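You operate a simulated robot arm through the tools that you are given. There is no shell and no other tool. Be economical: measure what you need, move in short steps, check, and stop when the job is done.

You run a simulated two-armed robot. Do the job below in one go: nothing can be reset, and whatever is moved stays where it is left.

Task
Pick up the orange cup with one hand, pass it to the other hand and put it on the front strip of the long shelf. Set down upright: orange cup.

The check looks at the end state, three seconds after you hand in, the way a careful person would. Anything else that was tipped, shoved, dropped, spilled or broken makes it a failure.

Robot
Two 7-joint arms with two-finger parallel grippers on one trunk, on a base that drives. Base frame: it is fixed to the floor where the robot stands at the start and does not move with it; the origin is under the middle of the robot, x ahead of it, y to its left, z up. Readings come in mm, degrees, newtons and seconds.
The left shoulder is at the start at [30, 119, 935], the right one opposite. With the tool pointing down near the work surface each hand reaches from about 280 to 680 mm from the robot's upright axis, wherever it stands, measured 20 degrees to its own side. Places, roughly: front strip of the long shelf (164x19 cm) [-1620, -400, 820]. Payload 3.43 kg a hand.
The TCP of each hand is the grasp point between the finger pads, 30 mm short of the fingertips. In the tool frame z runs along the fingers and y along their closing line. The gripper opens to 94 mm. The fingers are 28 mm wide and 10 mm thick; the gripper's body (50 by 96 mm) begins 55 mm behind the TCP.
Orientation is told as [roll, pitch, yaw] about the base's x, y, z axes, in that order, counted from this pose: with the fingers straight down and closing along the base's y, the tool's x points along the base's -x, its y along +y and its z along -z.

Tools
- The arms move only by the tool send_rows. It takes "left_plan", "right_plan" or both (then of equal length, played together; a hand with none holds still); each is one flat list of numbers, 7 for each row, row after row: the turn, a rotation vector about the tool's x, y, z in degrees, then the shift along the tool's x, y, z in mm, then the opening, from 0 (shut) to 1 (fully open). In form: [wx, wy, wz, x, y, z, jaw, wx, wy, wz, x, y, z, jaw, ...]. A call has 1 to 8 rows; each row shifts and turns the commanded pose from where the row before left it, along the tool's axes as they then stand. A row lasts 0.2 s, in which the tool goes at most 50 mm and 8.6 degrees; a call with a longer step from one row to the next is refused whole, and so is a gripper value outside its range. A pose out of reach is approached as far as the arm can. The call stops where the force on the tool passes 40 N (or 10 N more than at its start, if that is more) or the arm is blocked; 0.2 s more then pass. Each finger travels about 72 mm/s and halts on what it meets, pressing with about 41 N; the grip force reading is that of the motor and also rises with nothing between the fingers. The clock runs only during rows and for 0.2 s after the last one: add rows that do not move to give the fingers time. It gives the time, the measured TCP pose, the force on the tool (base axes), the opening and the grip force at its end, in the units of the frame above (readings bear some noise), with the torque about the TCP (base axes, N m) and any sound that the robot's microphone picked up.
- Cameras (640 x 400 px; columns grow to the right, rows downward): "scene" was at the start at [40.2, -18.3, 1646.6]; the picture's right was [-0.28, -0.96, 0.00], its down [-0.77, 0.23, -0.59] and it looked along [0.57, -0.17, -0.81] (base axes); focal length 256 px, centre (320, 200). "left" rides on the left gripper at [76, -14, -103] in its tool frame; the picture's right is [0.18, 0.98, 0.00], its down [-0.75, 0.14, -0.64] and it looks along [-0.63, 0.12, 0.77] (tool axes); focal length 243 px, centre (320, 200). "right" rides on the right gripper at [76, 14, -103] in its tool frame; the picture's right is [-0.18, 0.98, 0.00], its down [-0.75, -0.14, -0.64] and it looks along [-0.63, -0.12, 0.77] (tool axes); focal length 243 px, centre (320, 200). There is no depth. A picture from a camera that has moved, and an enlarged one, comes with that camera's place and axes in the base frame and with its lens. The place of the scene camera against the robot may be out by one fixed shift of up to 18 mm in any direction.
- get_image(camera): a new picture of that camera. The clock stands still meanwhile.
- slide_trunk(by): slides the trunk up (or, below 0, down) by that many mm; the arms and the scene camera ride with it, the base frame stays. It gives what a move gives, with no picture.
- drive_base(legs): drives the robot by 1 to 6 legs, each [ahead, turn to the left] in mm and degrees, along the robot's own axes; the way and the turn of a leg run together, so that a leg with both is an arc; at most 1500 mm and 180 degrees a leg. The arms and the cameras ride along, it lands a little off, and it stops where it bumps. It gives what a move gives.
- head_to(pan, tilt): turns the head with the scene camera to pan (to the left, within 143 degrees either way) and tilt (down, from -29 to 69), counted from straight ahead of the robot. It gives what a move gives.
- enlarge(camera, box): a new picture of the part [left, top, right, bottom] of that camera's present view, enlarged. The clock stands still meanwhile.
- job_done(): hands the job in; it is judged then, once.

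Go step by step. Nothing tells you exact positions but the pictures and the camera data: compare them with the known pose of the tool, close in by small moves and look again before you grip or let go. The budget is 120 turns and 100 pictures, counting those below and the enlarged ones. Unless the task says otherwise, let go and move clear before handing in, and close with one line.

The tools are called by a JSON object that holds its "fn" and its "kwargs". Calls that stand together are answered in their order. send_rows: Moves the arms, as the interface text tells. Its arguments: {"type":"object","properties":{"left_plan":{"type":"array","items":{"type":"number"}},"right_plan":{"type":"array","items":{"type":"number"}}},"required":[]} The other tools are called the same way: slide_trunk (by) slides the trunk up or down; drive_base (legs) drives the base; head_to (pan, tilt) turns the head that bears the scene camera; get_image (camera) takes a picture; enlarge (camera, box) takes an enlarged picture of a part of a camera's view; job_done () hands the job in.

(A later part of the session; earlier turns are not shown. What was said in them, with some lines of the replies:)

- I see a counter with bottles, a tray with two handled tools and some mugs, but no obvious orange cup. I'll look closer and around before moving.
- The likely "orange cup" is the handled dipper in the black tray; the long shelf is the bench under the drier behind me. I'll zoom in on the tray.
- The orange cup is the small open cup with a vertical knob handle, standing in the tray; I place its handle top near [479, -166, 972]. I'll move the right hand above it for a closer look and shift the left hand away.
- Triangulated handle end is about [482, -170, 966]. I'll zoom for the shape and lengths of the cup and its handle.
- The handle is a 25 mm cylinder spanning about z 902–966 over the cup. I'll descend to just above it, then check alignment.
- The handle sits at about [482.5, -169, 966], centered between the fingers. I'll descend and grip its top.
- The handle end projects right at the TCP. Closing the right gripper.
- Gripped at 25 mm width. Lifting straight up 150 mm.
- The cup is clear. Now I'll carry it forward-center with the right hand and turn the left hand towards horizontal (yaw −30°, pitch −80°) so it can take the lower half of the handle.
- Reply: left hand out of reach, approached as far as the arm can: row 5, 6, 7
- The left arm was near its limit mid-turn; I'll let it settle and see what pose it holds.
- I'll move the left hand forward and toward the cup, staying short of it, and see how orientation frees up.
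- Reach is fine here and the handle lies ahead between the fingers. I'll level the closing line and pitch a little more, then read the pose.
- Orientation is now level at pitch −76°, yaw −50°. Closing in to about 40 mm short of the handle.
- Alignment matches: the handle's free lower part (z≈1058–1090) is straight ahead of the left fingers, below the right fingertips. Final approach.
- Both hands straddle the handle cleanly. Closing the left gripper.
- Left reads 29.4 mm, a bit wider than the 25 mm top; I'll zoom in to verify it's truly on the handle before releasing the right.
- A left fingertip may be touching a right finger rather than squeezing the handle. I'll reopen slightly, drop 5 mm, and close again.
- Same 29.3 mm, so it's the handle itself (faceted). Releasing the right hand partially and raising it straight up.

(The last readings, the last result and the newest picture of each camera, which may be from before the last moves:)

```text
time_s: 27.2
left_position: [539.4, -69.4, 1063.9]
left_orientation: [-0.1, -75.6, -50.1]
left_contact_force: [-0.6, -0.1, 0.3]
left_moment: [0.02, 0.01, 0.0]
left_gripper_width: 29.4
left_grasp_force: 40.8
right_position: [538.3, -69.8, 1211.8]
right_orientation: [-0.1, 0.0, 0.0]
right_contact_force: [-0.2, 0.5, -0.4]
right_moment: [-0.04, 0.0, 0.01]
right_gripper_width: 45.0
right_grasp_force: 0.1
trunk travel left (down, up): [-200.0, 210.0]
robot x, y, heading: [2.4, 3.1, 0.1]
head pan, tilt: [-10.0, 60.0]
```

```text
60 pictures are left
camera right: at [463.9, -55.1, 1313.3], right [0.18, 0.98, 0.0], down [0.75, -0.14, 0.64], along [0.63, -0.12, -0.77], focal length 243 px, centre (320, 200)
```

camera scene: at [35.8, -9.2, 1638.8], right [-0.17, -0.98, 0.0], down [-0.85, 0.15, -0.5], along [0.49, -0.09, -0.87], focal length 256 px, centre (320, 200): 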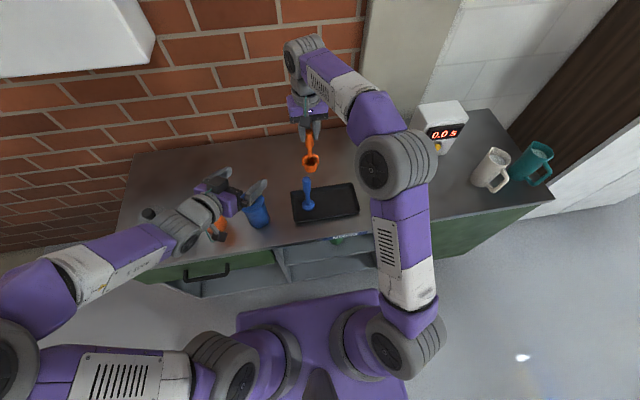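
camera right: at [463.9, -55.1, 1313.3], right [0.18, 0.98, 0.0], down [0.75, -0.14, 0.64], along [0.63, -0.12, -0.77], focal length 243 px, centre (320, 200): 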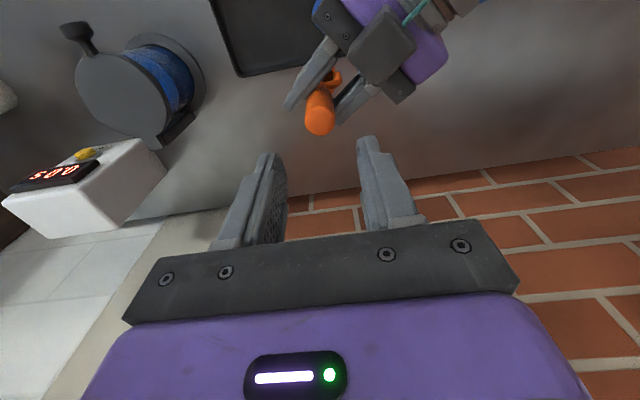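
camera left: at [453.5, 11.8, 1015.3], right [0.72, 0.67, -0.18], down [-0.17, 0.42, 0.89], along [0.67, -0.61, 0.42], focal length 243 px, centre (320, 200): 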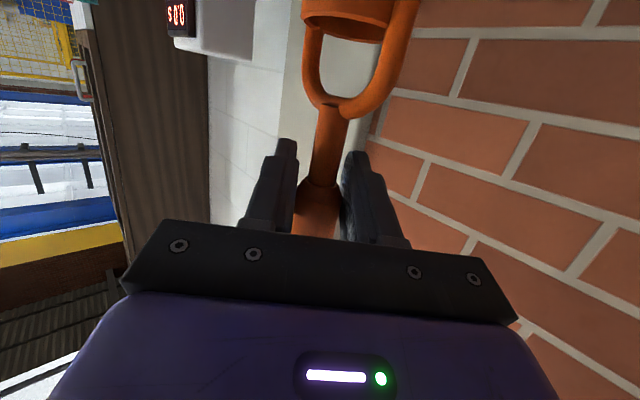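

Handover succeeded: the cup hangs upright from the left hand. I'll retract the right hand to its side and raise the cup a little before backing away.

{"fn": "send_rows", "kwargs": {"right_plan": [0, 0, 0, 0, -33, 0, 0.48, 0, 0, 0, 0, -33, 0, 0.48, 0, 0, 0, 0, -33, 0, 0.48, 0, 0, 0, 35, -30, 0, 0.48, 0, 0, 0, 35, -30, 0, 0.48, 0, 0, 0, 35, -20, 0, 0.48, 0, 0, 0, 35, 0, 0, 0.48, 0, 0, 0, 35, 0, 0, 0.48], "left_plan": [0, 0, 0, 0, 0, 0, 0, 0, 0, 0, 0, 0, 0, 0, 0, 0, 0, -14.5, 0, -3.7, 0, 0, 0, 0, -14.5, 0, -3.7, 0, 0, 0, 0, -14.5, 0, -3.7, 0, 0, 0, 0, -14.5, 0, -3.7, 0, 0, 0, 0, 0, 0, 0, 0, 0, 0, 0, 0, 0, 0, 0]}}

{"fn": "drive_base", "kwargs": {"legs": [[-500, 0]]}}

{"fn": "get_image", "kwargs": {"camera": "scene"}}

{"fn": "get_image", "kwargs": {"camera": "left"}}

```text
time_s: 29.0
left_position: [538.4, -69.8, 1123.9]
left_orientation: [0.2, -75.7, -50.3]
left_contact_force: [0.2, -0.5, -0.2]
left_moment: [0.03, 0.03, 0.02]
left_gripper_width: 29.3
left_grasp_force: 41.3
right_position: [363.4, -250.4, 1210.9]
right_orientation: [0.0, 0.0, 0.0]
right_contact_force: [-0.3, 0.3, -0.1]
right_moment: [0.01, -0.01, 0.01]
right_gripper_width: 45.0
right_grasp_force: 0.1
trunk travel left (down, up): [-200.0, 210.0]
robot x, y, heading: [0.0, 0.1, 0.3]
head pan, tilt: [-10.0, 60.0]
```

```text
time_s: 32.0
left_position: [39.9, -70.3, 1124.4]
left_orientation: [0.0, -75.6, -50.3]
left_contact_force: [0.5, -0.7, -0.8]
left_moment: [0.01, 0.01, 0.0]
left_gripper_width: 29.2
left_grasp_force: 40.7
right_position: [-134.4, -249.7, 1211.9]
right_orientation: [0.1, -0.1, -0.2]
right_contact_force: [0.0, 0.3, -0.1]
right_moment: [-0.03, -0.02, 0.04]
right_gripper_width: 45.0
right_grasp_force: 0.0
trunk travel left (down, up): [-200.0, 210.0]
robot x, y, heading: [-501.7, 3.0, -0.1]
head pan, tilt: [-10.0, 60.0]
```

```text
59 pictures are left
camera scene: at [-464.6, -8.6, 1638.8], right [-0.18, -0.98, 0.0], down [-0.85, 0.15, -0.5], along [0.49, -0.09, -0.87], focal length 256 px, centre (320, 200)
```

scene: 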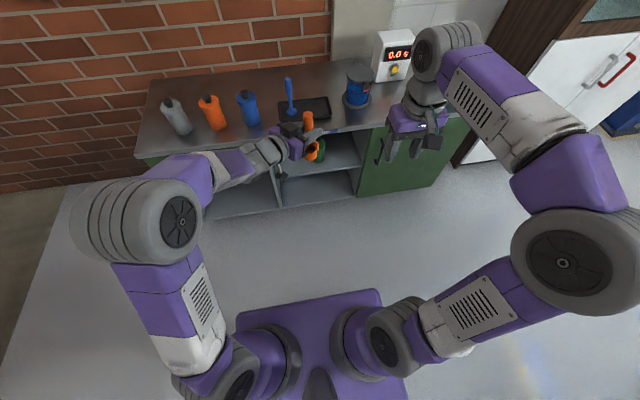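

```text
58 pictures are left
camera left: at [-46.9, 11.3, 1075.8], right [0.73, 0.66, -0.18], down [-0.17, 0.42, 0.89], along [0.67, -0.62, 0.42], focal length 243 px, centre (320, 200)
```

left: 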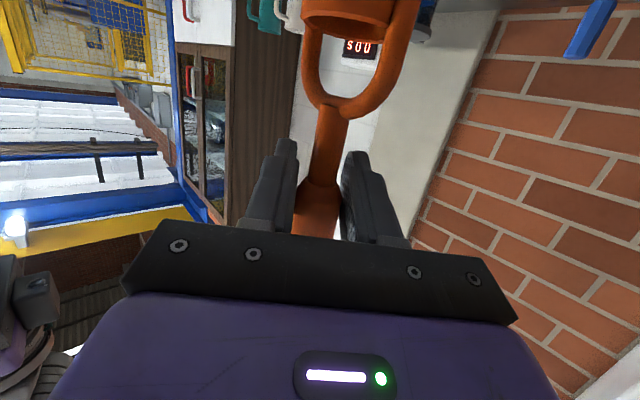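

Backed off cleanly with everything still in place. Turning toward the shelf and driving to about [-1000, -400], facing it.

{"fn": "drive_base", "kwargs": {"legs": [[0, -141], [600, 0], [0, -39]]}}

{"fn": "head_to", "kwargs": {"pan": 0, "tilt": 40}}

{"fn": "get_image", "kwargs": {"camera": "scene"}}

{"fn": "get_image", "kwargs": {"camera": "left"}}

{"fn": "get_image", "kwargs": {"camera": "right"}}

```text
time_s: 43.0
left_position: [-1503.4, -313.6, 1124.5]
left_orientation: [-0.1, -75.5, 130.2]
left_contact_force: [-0.6, -0.7, -0.7]
left_moment: [-0.01, -0.02, 0.01]
left_gripper_width: 29.2
left_grasp_force: 40.5
right_position: [-1329.2, -133.1, 1210.7]
right_orientation: [0.0, 0.0, -179.5]
right_contact_force: [0.3, -0.3, 1.4]
right_moment: [0.01, 0.0, 0.02]
right_gripper_width: 45.2
right_grasp_force: 0.1
trunk travel left (down, up): [-200.0, 210.0]
robot x, y, heading: [-962.7, -381.8, -179.7]
head pan, tilt: [-10.0, 60.0]
```

```text
time_s: 43.8
left_position: [-1502.9, -314.5, 1123.4]
left_orientation: [-0.1, -75.7, 130.4]
left_contact_force: [0.8, 0.4, -0.8]
left_moment: [-0.01, 0.02, 0.0]
left_gripper_width: 29.4
left_grasp_force: 40.8
right_position: [-1329.6, -133.0, 1211.8]
right_orientation: [0.0, 0.0, -179.5]
right_contact_force: [-0.9, -0.2, -0.9]
right_moment: [-0.02, 0.0, -0.02]
right_gripper_width: 45.0
right_grasp_force: 0.0
trunk travel left (down, up): [-200.0, 210.0]
robot x, y, heading: [-960.5, -384.6, -179.4]
head pan, tilt: [0.0, 40.0]
```

```text
57 pictures are left
camera scene: at [-1017.3, -378.5, 1665.4], right [-0.01, 1.0, 0.0], down [0.64, 0.0, -0.77], along [-0.77, -0.01, -0.64], focal length 256 px, centre (320, 200)
```

scene: 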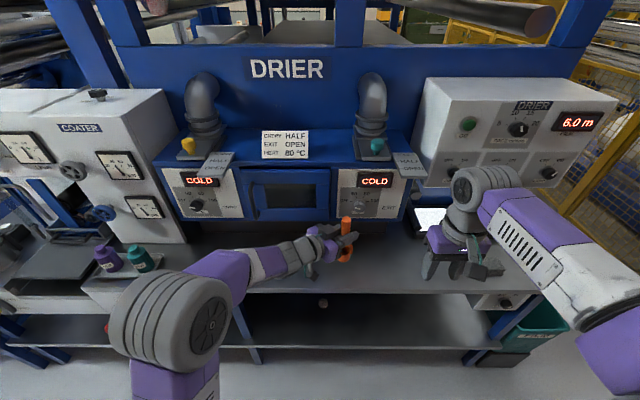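

```text
56 pictures are left
camera left: at [-1415.7, -396.0, 1075.6], right [-0.72, -0.67, -0.18], down [0.17, -0.42, 0.89], along [-0.67, 0.61, 0.42], focal length 243 px, centre (320, 200)
```

left: 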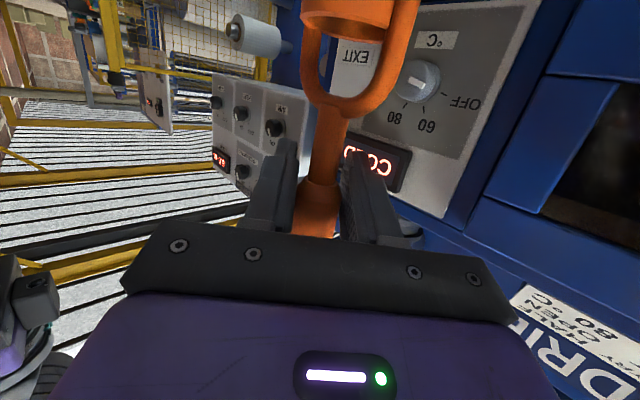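

```text
55 pictures are left
camera right: at [-1251.8, -147.3, 1313.9], right [-0.18, -0.98, 0.0], down [-0.75, 0.14, 0.64], along [-0.63, 0.11, -0.77], focal length 243 px, centre (320, 200)
```

right: 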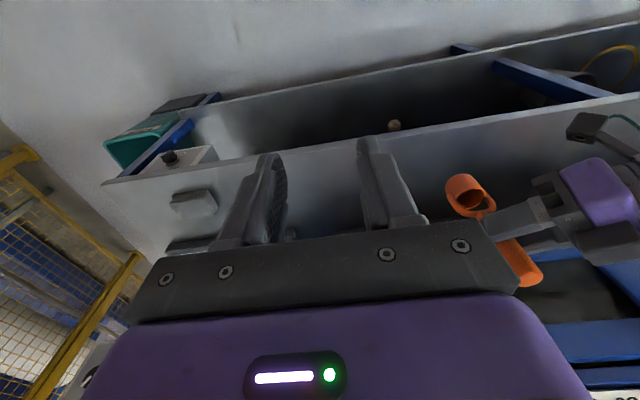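

The shelf's front edge is at x≈-1508 and the spot below the cup looks clear. I'll drive 95 mm closer and re-check from both cameras.

{"fn": "drive_base", "kwargs": {"legs": [[95, 0]]}}

{"fn": "get_image", "kwargs": {"camera": "right"}}

{"fn": "enlarge", "kwargs": {"camera": "scene", "box": [200, 180, 520, 380]}}

```text
time_s: 44.9
left_position: [-1597.1, -314.4, 1123.3]
left_orientation: [-0.1, -75.6, 130.3]
left_contact_force: [0.0, -0.1, -1.3]
left_moment: [0.0, -0.01, -0.01]
left_gripper_width: 29.1
left_grasp_force: 41.0
right_position: [-1424.5, -134.4, 1211.4]
right_orientation: [0.0, 0.1, -179.5]
right_contact_force: [-0.8, 0.1, -0.4]
right_moment: [-0.01, -0.04, -0.01]
right_gripper_width: 45.0
right_grasp_force: 0.1
trunk travel left (down, up): [-200.0, 210.0]
robot x, y, heading: [-1059.4, -381.8, -179.7]
head pan, tilt: [0.0, 40.0]
```

```text
54 pictures are left
camera right: at [-1347.5, -147.8, 1313.7], right [-0.18, -0.98, 0.0], down [-0.76, 0.14, 0.64], along [-0.63, 0.11, -0.77], focal length 243 px, centre (320, 200)
```

right: 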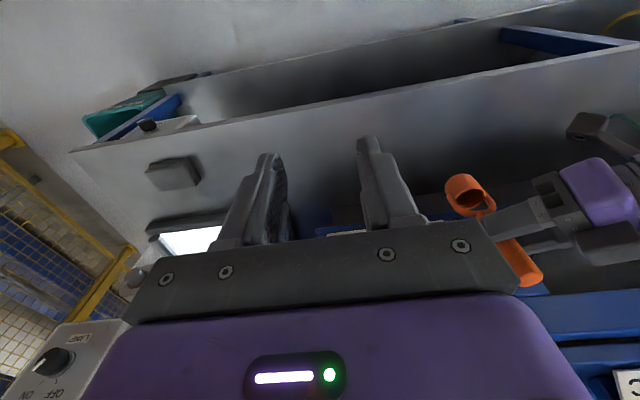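

```text
2.00 times, centred on (360, 280) of scene
camera zoom: at [-1113.4, -379.2, 1665.5], right [-0.01, 1.0, 0.0], down [0.64, 0.0, -0.77], along [-0.77, -0.01, -0.64], focal length 512 px, centre (240, 40)
```

zoom: 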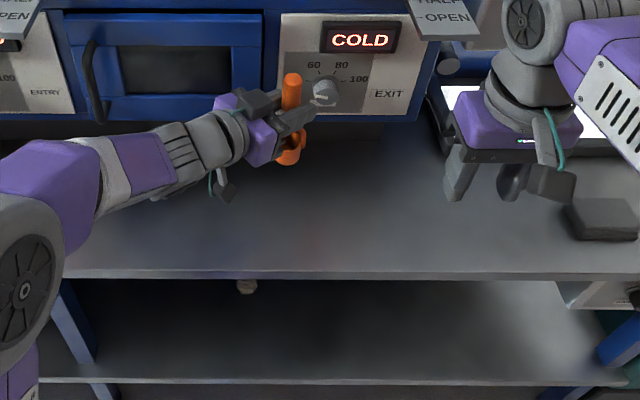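

The cup is at x≈-1597, roughly 75 mm inside the front edge, with clear shelf beneath. I'll lower everything with the trunk by 150 mm and look.

{"fn": "slide_trunk", "kwargs": {"by": -150}}

{"fn": "get_image", "kwargs": {"camera": "right"}}

{"fn": "enlarge", "kwargs": {"camera": "scene", "box": [200, 180, 520, 380]}}

{"fn": "get_image", "kwargs": {"camera": "left"}}

```text
time_s: 46.7
left_position: [-1598.0, -315.1, 974.9]
left_orientation: [-0.1, -75.7, 130.2]
left_contact_force: [-0.2, 0.5, -1.2]
left_moment: [-0.02, -0.03, -0.01]
left_gripper_width: 29.4
left_grasp_force: 41.5
right_position: [-1423.7, -132.3, 1062.1]
right_orientation: [0.0, 0.0, -179.6]
right_contact_force: [0.0, -0.5, -0.2]
right_moment: [0.01, 0.02, 0.0]
right_gripper_width: 45.0
right_grasp_force: 0.1
trunk travel left (down, up): [-50.0, 360.0]
robot x, y, heading: [-1054.6, -379.8, -179.6]
head pan, tilt: [0.0, 40.0]
```

```text
52 pictures are left
camera right: at [-1346.5, -147.9, 1164.1], right [-0.18, -0.98, 0.0], down [-0.75, 0.14, 0.64], along [-0.63, 0.11, -0.77], focal length 243 px, centre (320, 200)
```

right: 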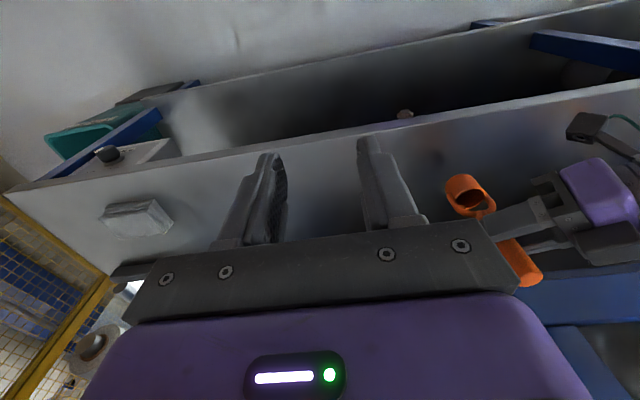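

```text
2.00 times, centred on (360, 280) of scene
camera zoom: at [-1112.1, -379.2, 1515.7], right [-0.01, 1.0, 0.0], down [0.64, 0.0, -0.77], along [-0.77, -0.01, -0.64], focal length 512 px, centre (240, 40)
```

zoom: 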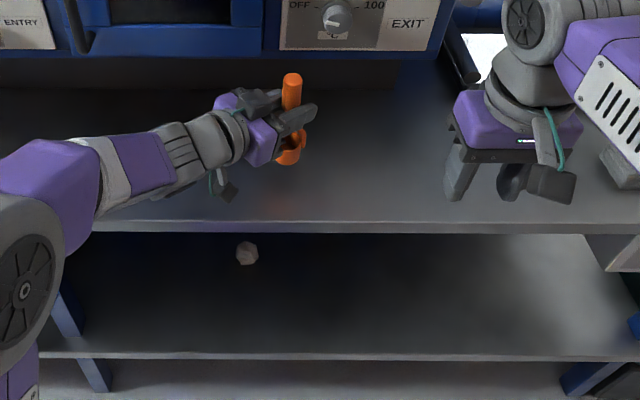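

```text
50 pictures are left
camera left: at [-1510.5, -396.4, 925.9], right [-0.72, -0.67, -0.18], down [0.17, -0.42, 0.89], along [-0.67, 0.61, 0.42], focal length 243 px, centre (320, 200)
```

left: 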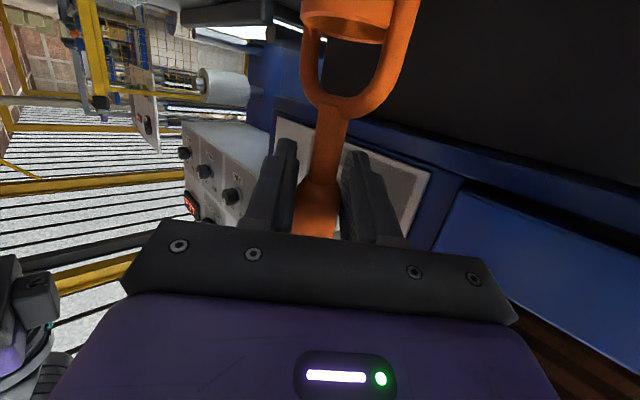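

The shelf top computes to about z 812–820. Lowering another 30 mm, then small arm steps feeling for contact.

{"fn": "slide_trunk", "kwargs": {"by": -30}}

{"fn": "enlarge", "kwargs": {"camera": "right", "box": [400, 140, 560, 240]}}

{"fn": "enlarge", "kwargs": {"camera": "scene", "box": [270, 190, 430, 290]}}

```text
time_s: 47.4
left_position: [-1596.4, -314.8, 944.4]
left_orientation: [0.1, -75.7, 130.3]
left_contact_force: [0.3, 0.1, -1.2]
left_moment: [0.0, -0.01, -0.01]
left_gripper_width: 29.2
left_grasp_force: 40.4
right_position: [-1423.2, -133.4, 1030.4]
right_orientation: [0.0, 0.1, -179.6]
right_contact_force: [0.0, 0.1, 0.2]
right_moment: [0.02, -0.02, 0.0]
right_gripper_width: 45.1
right_grasp_force: 0.1
trunk travel left (down, up): [-20.0, 390.0]
robot x, y, heading: [-1056.4, -381.5, -179.6]
head pan, tilt: [0.0, 40.0]
```

```text
4.00 times, centred on (480, 190) of right
camera zoom: at [-1346.5, -147.9, 1134.0], right [-0.18, -0.98, 0.0], down [-0.75, 0.14, 0.64], along [-0.63, 0.11, -0.77], focal length 970 px, centre (-320, 240)
```

zoom: 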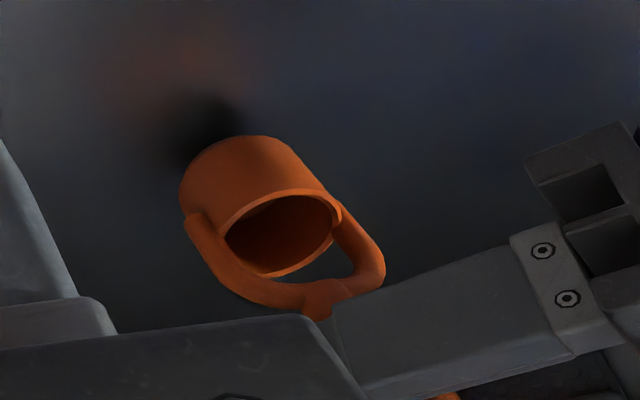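

```text
4.00 times, centred on (350, 240) of scene
camera zoom: at [-1112.1, -379.3, 1485.6], right [-0.01, 1.0, 0.0], down [0.64, 0.0, -0.77], along [-0.77, -0.01, -0.64], focal length 1024 px, centre (200, 40)
```

zoom: 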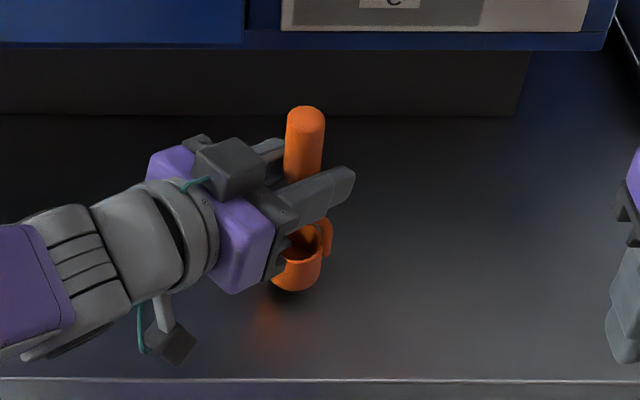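

The contact shadow is closing in beneath the cup. Stepping down 8 mm gently.

{"fn": "send_rows", "kwargs": {"left_plan": [0, 0, 0, 1.94, 0, 0.49, 0, 0, 0, 0, 1.94, 0, 0.49, 0, 0, 0, 0, 1.94, 0, 0.49, 0, 0, 0, 0, 1.94, 0, 0.49, 0]}}

{"fn": "send_rows", "kwargs": {"left_plan": [0, 0, 0, 1.94, 0, 0.49, 0, 0, 0, 0, 1.94, 0, 0.49, 0]}}

{"fn": "enlarge", "kwargs": {"camera": "right", "box": [400, 140, 560, 240]}}

```text
time_s: 48.4
left_position: [-1598.2, -314.7, 934.9]
left_orientation: [0.0, -75.6, 130.3]
left_contact_force: [0.3, 0.5, -0.8]
left_moment: [0.02, -0.02, 0.02]
left_gripper_width: 29.2
left_grasp_force: 40.6
right_position: [-1423.2, -133.9, 1032.0]
right_orientation: [0.0, -0.1, -179.6]
right_contact_force: [0.4, 0.3, 0.5]
right_moment: [-0.02, 0.0, -0.04]
right_gripper_width: 44.9
right_grasp_force: 0.1
trunk travel left (down, up): [-20.0, 390.0]
robot x, y, heading: [-1056.2, -380.0, -179.7]
head pan, tilt: [0.0, 40.0]
```

```text
time_s: 49.0
left_position: [-1595.9, -314.7, 931.8]
left_orientation: [-0.1, -75.7, 130.2]
left_contact_force: [-0.9, 0.1, -1.3]
left_moment: [0.01, 0.0, 0.01]
left_gripper_width: 29.4
left_grasp_force: 41.1
right_position: [-1424.3, -135.1, 1031.8]
right_orientation: [-0.1, 0.0, -179.6]
right_contact_force: [0.0, 0.2, -0.1]
right_moment: [0.03, -0.02, 0.02]
right_gripper_width: 45.4
right_grasp_force: 0.0
trunk travel left (down, up): [-20.0, 390.0]
robot x, y, heading: [-1058.1, -381.3, -179.8]
head pan, tilt: [0.0, 40.0]
```

```text
4.00 times, centred on (480, 190) of right
camera zoom: at [-1346.6, -147.8, 1133.9], right [-0.18, -0.98, 0.0], down [-0.75, 0.14, 0.64], along [-0.63, 0.11, -0.77], focal length 970 px, centre (-320, 240)
```

zoom: 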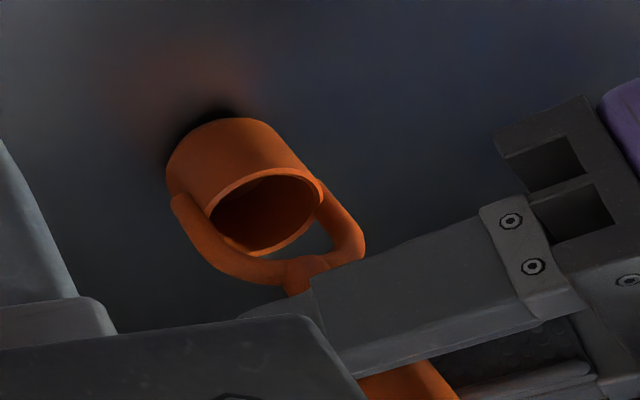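

Nearly down; the shadow gap is only a few millimetres. Continuing in 2 mm steps.

{"fn": "send_rows", "kwargs": {"left_plan": [0, 0, 0, 1.94, 0, 0.49, 0]}}

{"fn": "send_rows", "kwargs": {"left_plan": [0, 0, 0, 1.94, 0, 0.49, 0]}}

{"fn": "enlarge", "kwargs": {"camera": "right", "box": [400, 140, 560, 240]}}

```text
time_s: 49.4
left_position: [-1597.4, -314.9, 929.9]
left_orientation: [0.0, -75.7, 130.2]
left_contact_force: [0.4, 0.9, -0.7]
left_moment: [0.01, 0.02, -0.01]
left_gripper_width: 29.3
left_grasp_force: 41.3
right_position: [-1423.5, -134.3, 1031.5]
right_orientation: [0.0, 0.0, -179.6]
right_contact_force: [0.0, 0.5, -0.1]
right_moment: [-0.01, 0.01, 0.0]
right_gripper_width: 45.2
right_grasp_force: 0.1
trunk travel left (down, up): [-20.0, 390.0]
robot x, y, heading: [-1057.9, -381.8, -179.9]
head pan, tilt: [0.0, 40.0]
```

```text
time_s: 49.8
left_position: [-1597.5, -314.7, 929.4]
left_orientation: [0.1, -75.7, 130.0]
left_contact_force: [0.0, -0.4, 1.4]
left_moment: [-0.09, -0.04, 0.01]
left_gripper_width: 29.3
left_grasp_force: 41.0
right_position: [-1422.8, -133.0, 1031.2]
right_orientation: [0.0, 0.0, -179.6]
right_contact_force: [-0.3, 1.2, 1.2]
right_moment: [0.01, -0.02, 0.02]
right_gripper_width: 45.4
right_grasp_force: 0.1
trunk travel left (down, up): [-20.0, 390.0]
robot x, y, heading: [-1057.7, -382.7, -179.4]
head pan, tilt: [0.0, 40.0]
```

```text
4.00 times, centred on (480, 190) of right
camera zoom: at [-1346.4, -147.9, 1134.1], right [-0.18, -0.98, 0.0], down [-0.75, 0.14, 0.64], along [-0.63, 0.11, -0.77], focal length 970 px, centre (-320, 240)
```

zoom: 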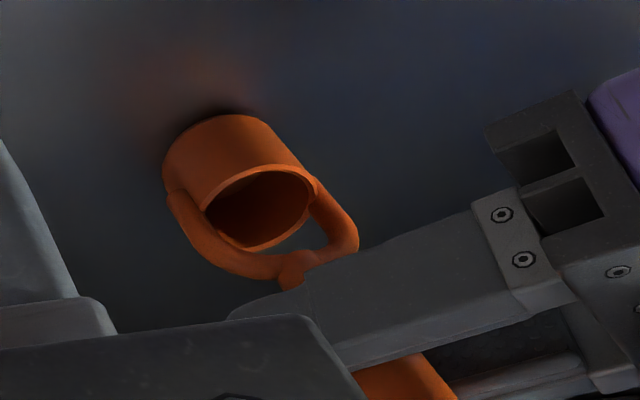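

Force is just starting to rise, so the base is touching. One millimetre more to seat it, watching the force.

{"fn": "send_rows", "kwargs": {"left_plan": [0, 0, 0, 0.97, 0, 0.25, 0, 0, 0, 0, 0, 0, 0, 0]}}

```text
time_s: 50.4
left_position: [-1596.8, -315.4, 927.8]
left_orientation: [0.1, -75.8, 130.1]
left_contact_force: [-0.3, -1.7, 9.4]
left_moment: [-0.24, -0.1, 0.03]
left_gripper_width: 29.4
left_grasp_force: 40.8
right_position: [-1423.4, -133.5, 1031.4]
right_orientation: [0.0, 0.0, -179.6]
right_contact_force: [-0.4, -0.1, 0.3]
right_moment: [0.01, -0.01, 0.0]
right_gripper_width: 45.0
right_grasp_force: 0.1
trunk travel left (down, up): [-20.0, 390.0]
robot x, y, heading: [-1053.8, -384.2, -179.7]
head pan, tilt: [0.0, 40.0]
```

The cup is seated (9 N). Opening the left gripper gently.

{"fn": "send_rows", "kwargs": {"left_plan": [0, 0, 0, 0, 0, 0, 0.33, 0, 0, 0, 0, 0, 0, 0.4, 0, 0, 0, 0, 0, 0, 0.6, 0, 0, 0, 0, 0, 0, 0.9, 0, 0, 0, 0, 0, 0, 0.9]}}

{"fn": "get_image", "kwargs": {"camera": "left"}}

{"fn": "get_image", "kwargs": {"camera": "right"}}

```text
time_s: 51.6
left_position: [-1596.9, -315.3, 927.3]
left_orientation: [0.0, -75.5, 130.2]
left_contact_force: [-1.0, -0.4, 0.2]
left_moment: [0.0, 0.0, 0.03]
left_gripper_width: 84.6
left_grasp_force: 0.1
right_position: [-1424.2, -134.9, 1032.0]
right_orientation: [0.0, 0.0, -179.6]
right_contact_force: [-0.2, 0.0, 0.3]
right_moment: [0.03, -0.02, 0.02]
right_gripper_width: 45.0
right_grasp_force: 0.1
trunk travel left (down, up): [-20.0, 390.0]
robot x, y, heading: [-1058.1, -385.5, -179.6]
head pan, tilt: [0.0, 40.0]
```

```text
45 pictures are left
camera left: at [-1510.7, -395.8, 879.3], right [-0.72, -0.67, -0.18], down [0.17, -0.42, 0.89], along [-0.67, 0.61, 0.42], focal length 243 px, centre (320, 200)
```

left: 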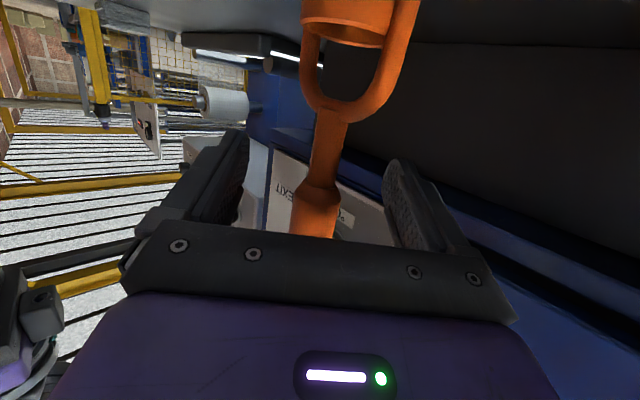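

```text
44 pictures are left
camera right: at [-1346.5, -147.9, 1134.0], right [-0.18, -0.98, 0.0], down [-0.75, 0.14, 0.64], along [-0.63, 0.11, -0.77], focal length 243 px, centre (320, 200)
```

right: 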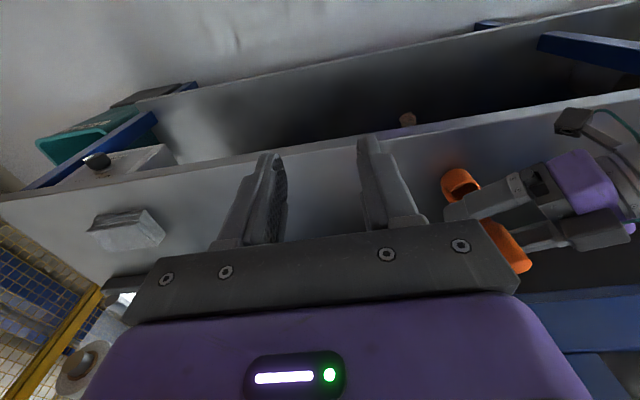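

The cup stands free between the open fingers. Withdrawing the left hand horizontally along its approach.

{"fn": "send_rows", "kwargs": {"left_plan": [0, 0, 0, 2.5, 0, -9.7, 0.9, 0, 0, 0, 4.9, 0, -19.4, 0.9, 0, 0, 0, 4.9, 0, -19.4, 0.9, 0, 0, 0, 4.9, 0, -19.4, 0.9, 0, 0, 0, 4.9, 0, -19.4, 0.9, 0, 0, 0, 4.9, 0, -19.4, 0.9, 0, 0, 0, 4.9, 0, -19.4, 0.9]}}

{"fn": "enlarge", "kwargs": {"camera": "scene", "box": [200, 150, 520, 350]}}

{"fn": "get_image", "kwargs": {"camera": "left"}}

```text
time_s: 53.2
left_position: [-1512.5, -415.0, 926.8]
left_orientation: [0.0, -75.7, 130.2]
left_contact_force: [0.8, -0.2, 0.3]
left_moment: [0.01, -0.01, 0.01]
left_gripper_width: 84.5
left_grasp_force: 0.1
right_position: [-1423.0, -134.5, 1032.0]
right_orientation: [0.0, 0.0, -179.6]
right_contact_force: [-0.2, 1.1, 0.3]
right_moment: [0.0, -0.01, -0.01]
right_gripper_width: 45.1
right_grasp_force: 0.1
trunk travel left (down, up): [-20.0, 390.0]
robot x, y, heading: [-1053.4, -384.1, -179.7]
head pan, tilt: [0.0, 40.0]
```

```text
2.00 times, centred on (360, 250) of scene
camera zoom: at [-1111.9, -379.5, 1485.5], right [-0.01, 1.0, 0.0], down [0.64, 0.0, -0.77], along [-0.77, -0.01, -0.64], focal length 512 px, centre (240, 100)
```

zoom: 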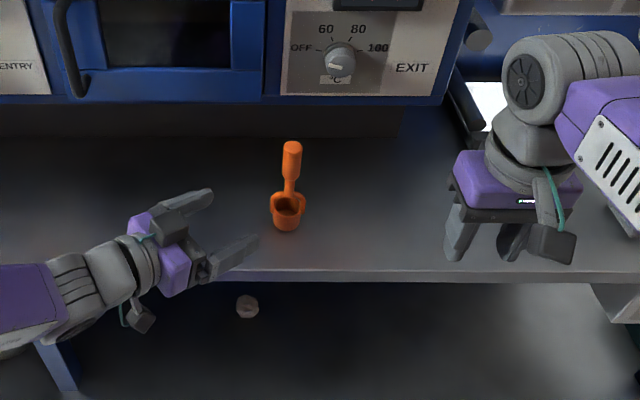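

```text
42 pictures are left
camera left: at [-1425.8, -496.3, 879.6], right [-0.72, -0.67, -0.18], down [0.17, -0.42, 0.89], along [-0.67, 0.61, 0.42], focal length 243 px, centre (320, 200)
```

left: 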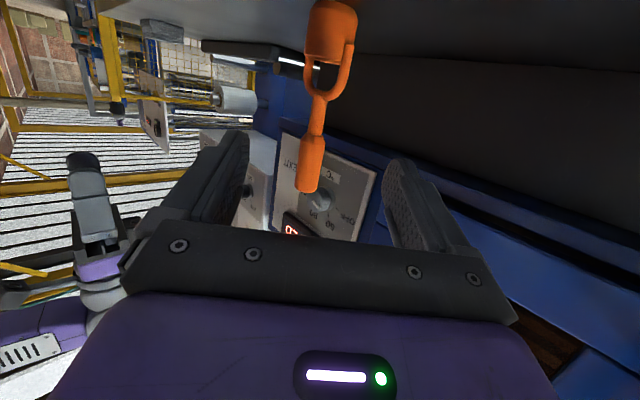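

The cup stands upright and alone on the front strip, with both hands clear of it and nothing else disturbed. Handing in.

{"fn": "job_done", "kwargs": {}}

```text
The job is handed in.
```

I picked up the orange cup with the right hand and passed it to the left. It now stands upright on the front strip of the long shelf, both hands are clear, and I saw nothing else disturbed.
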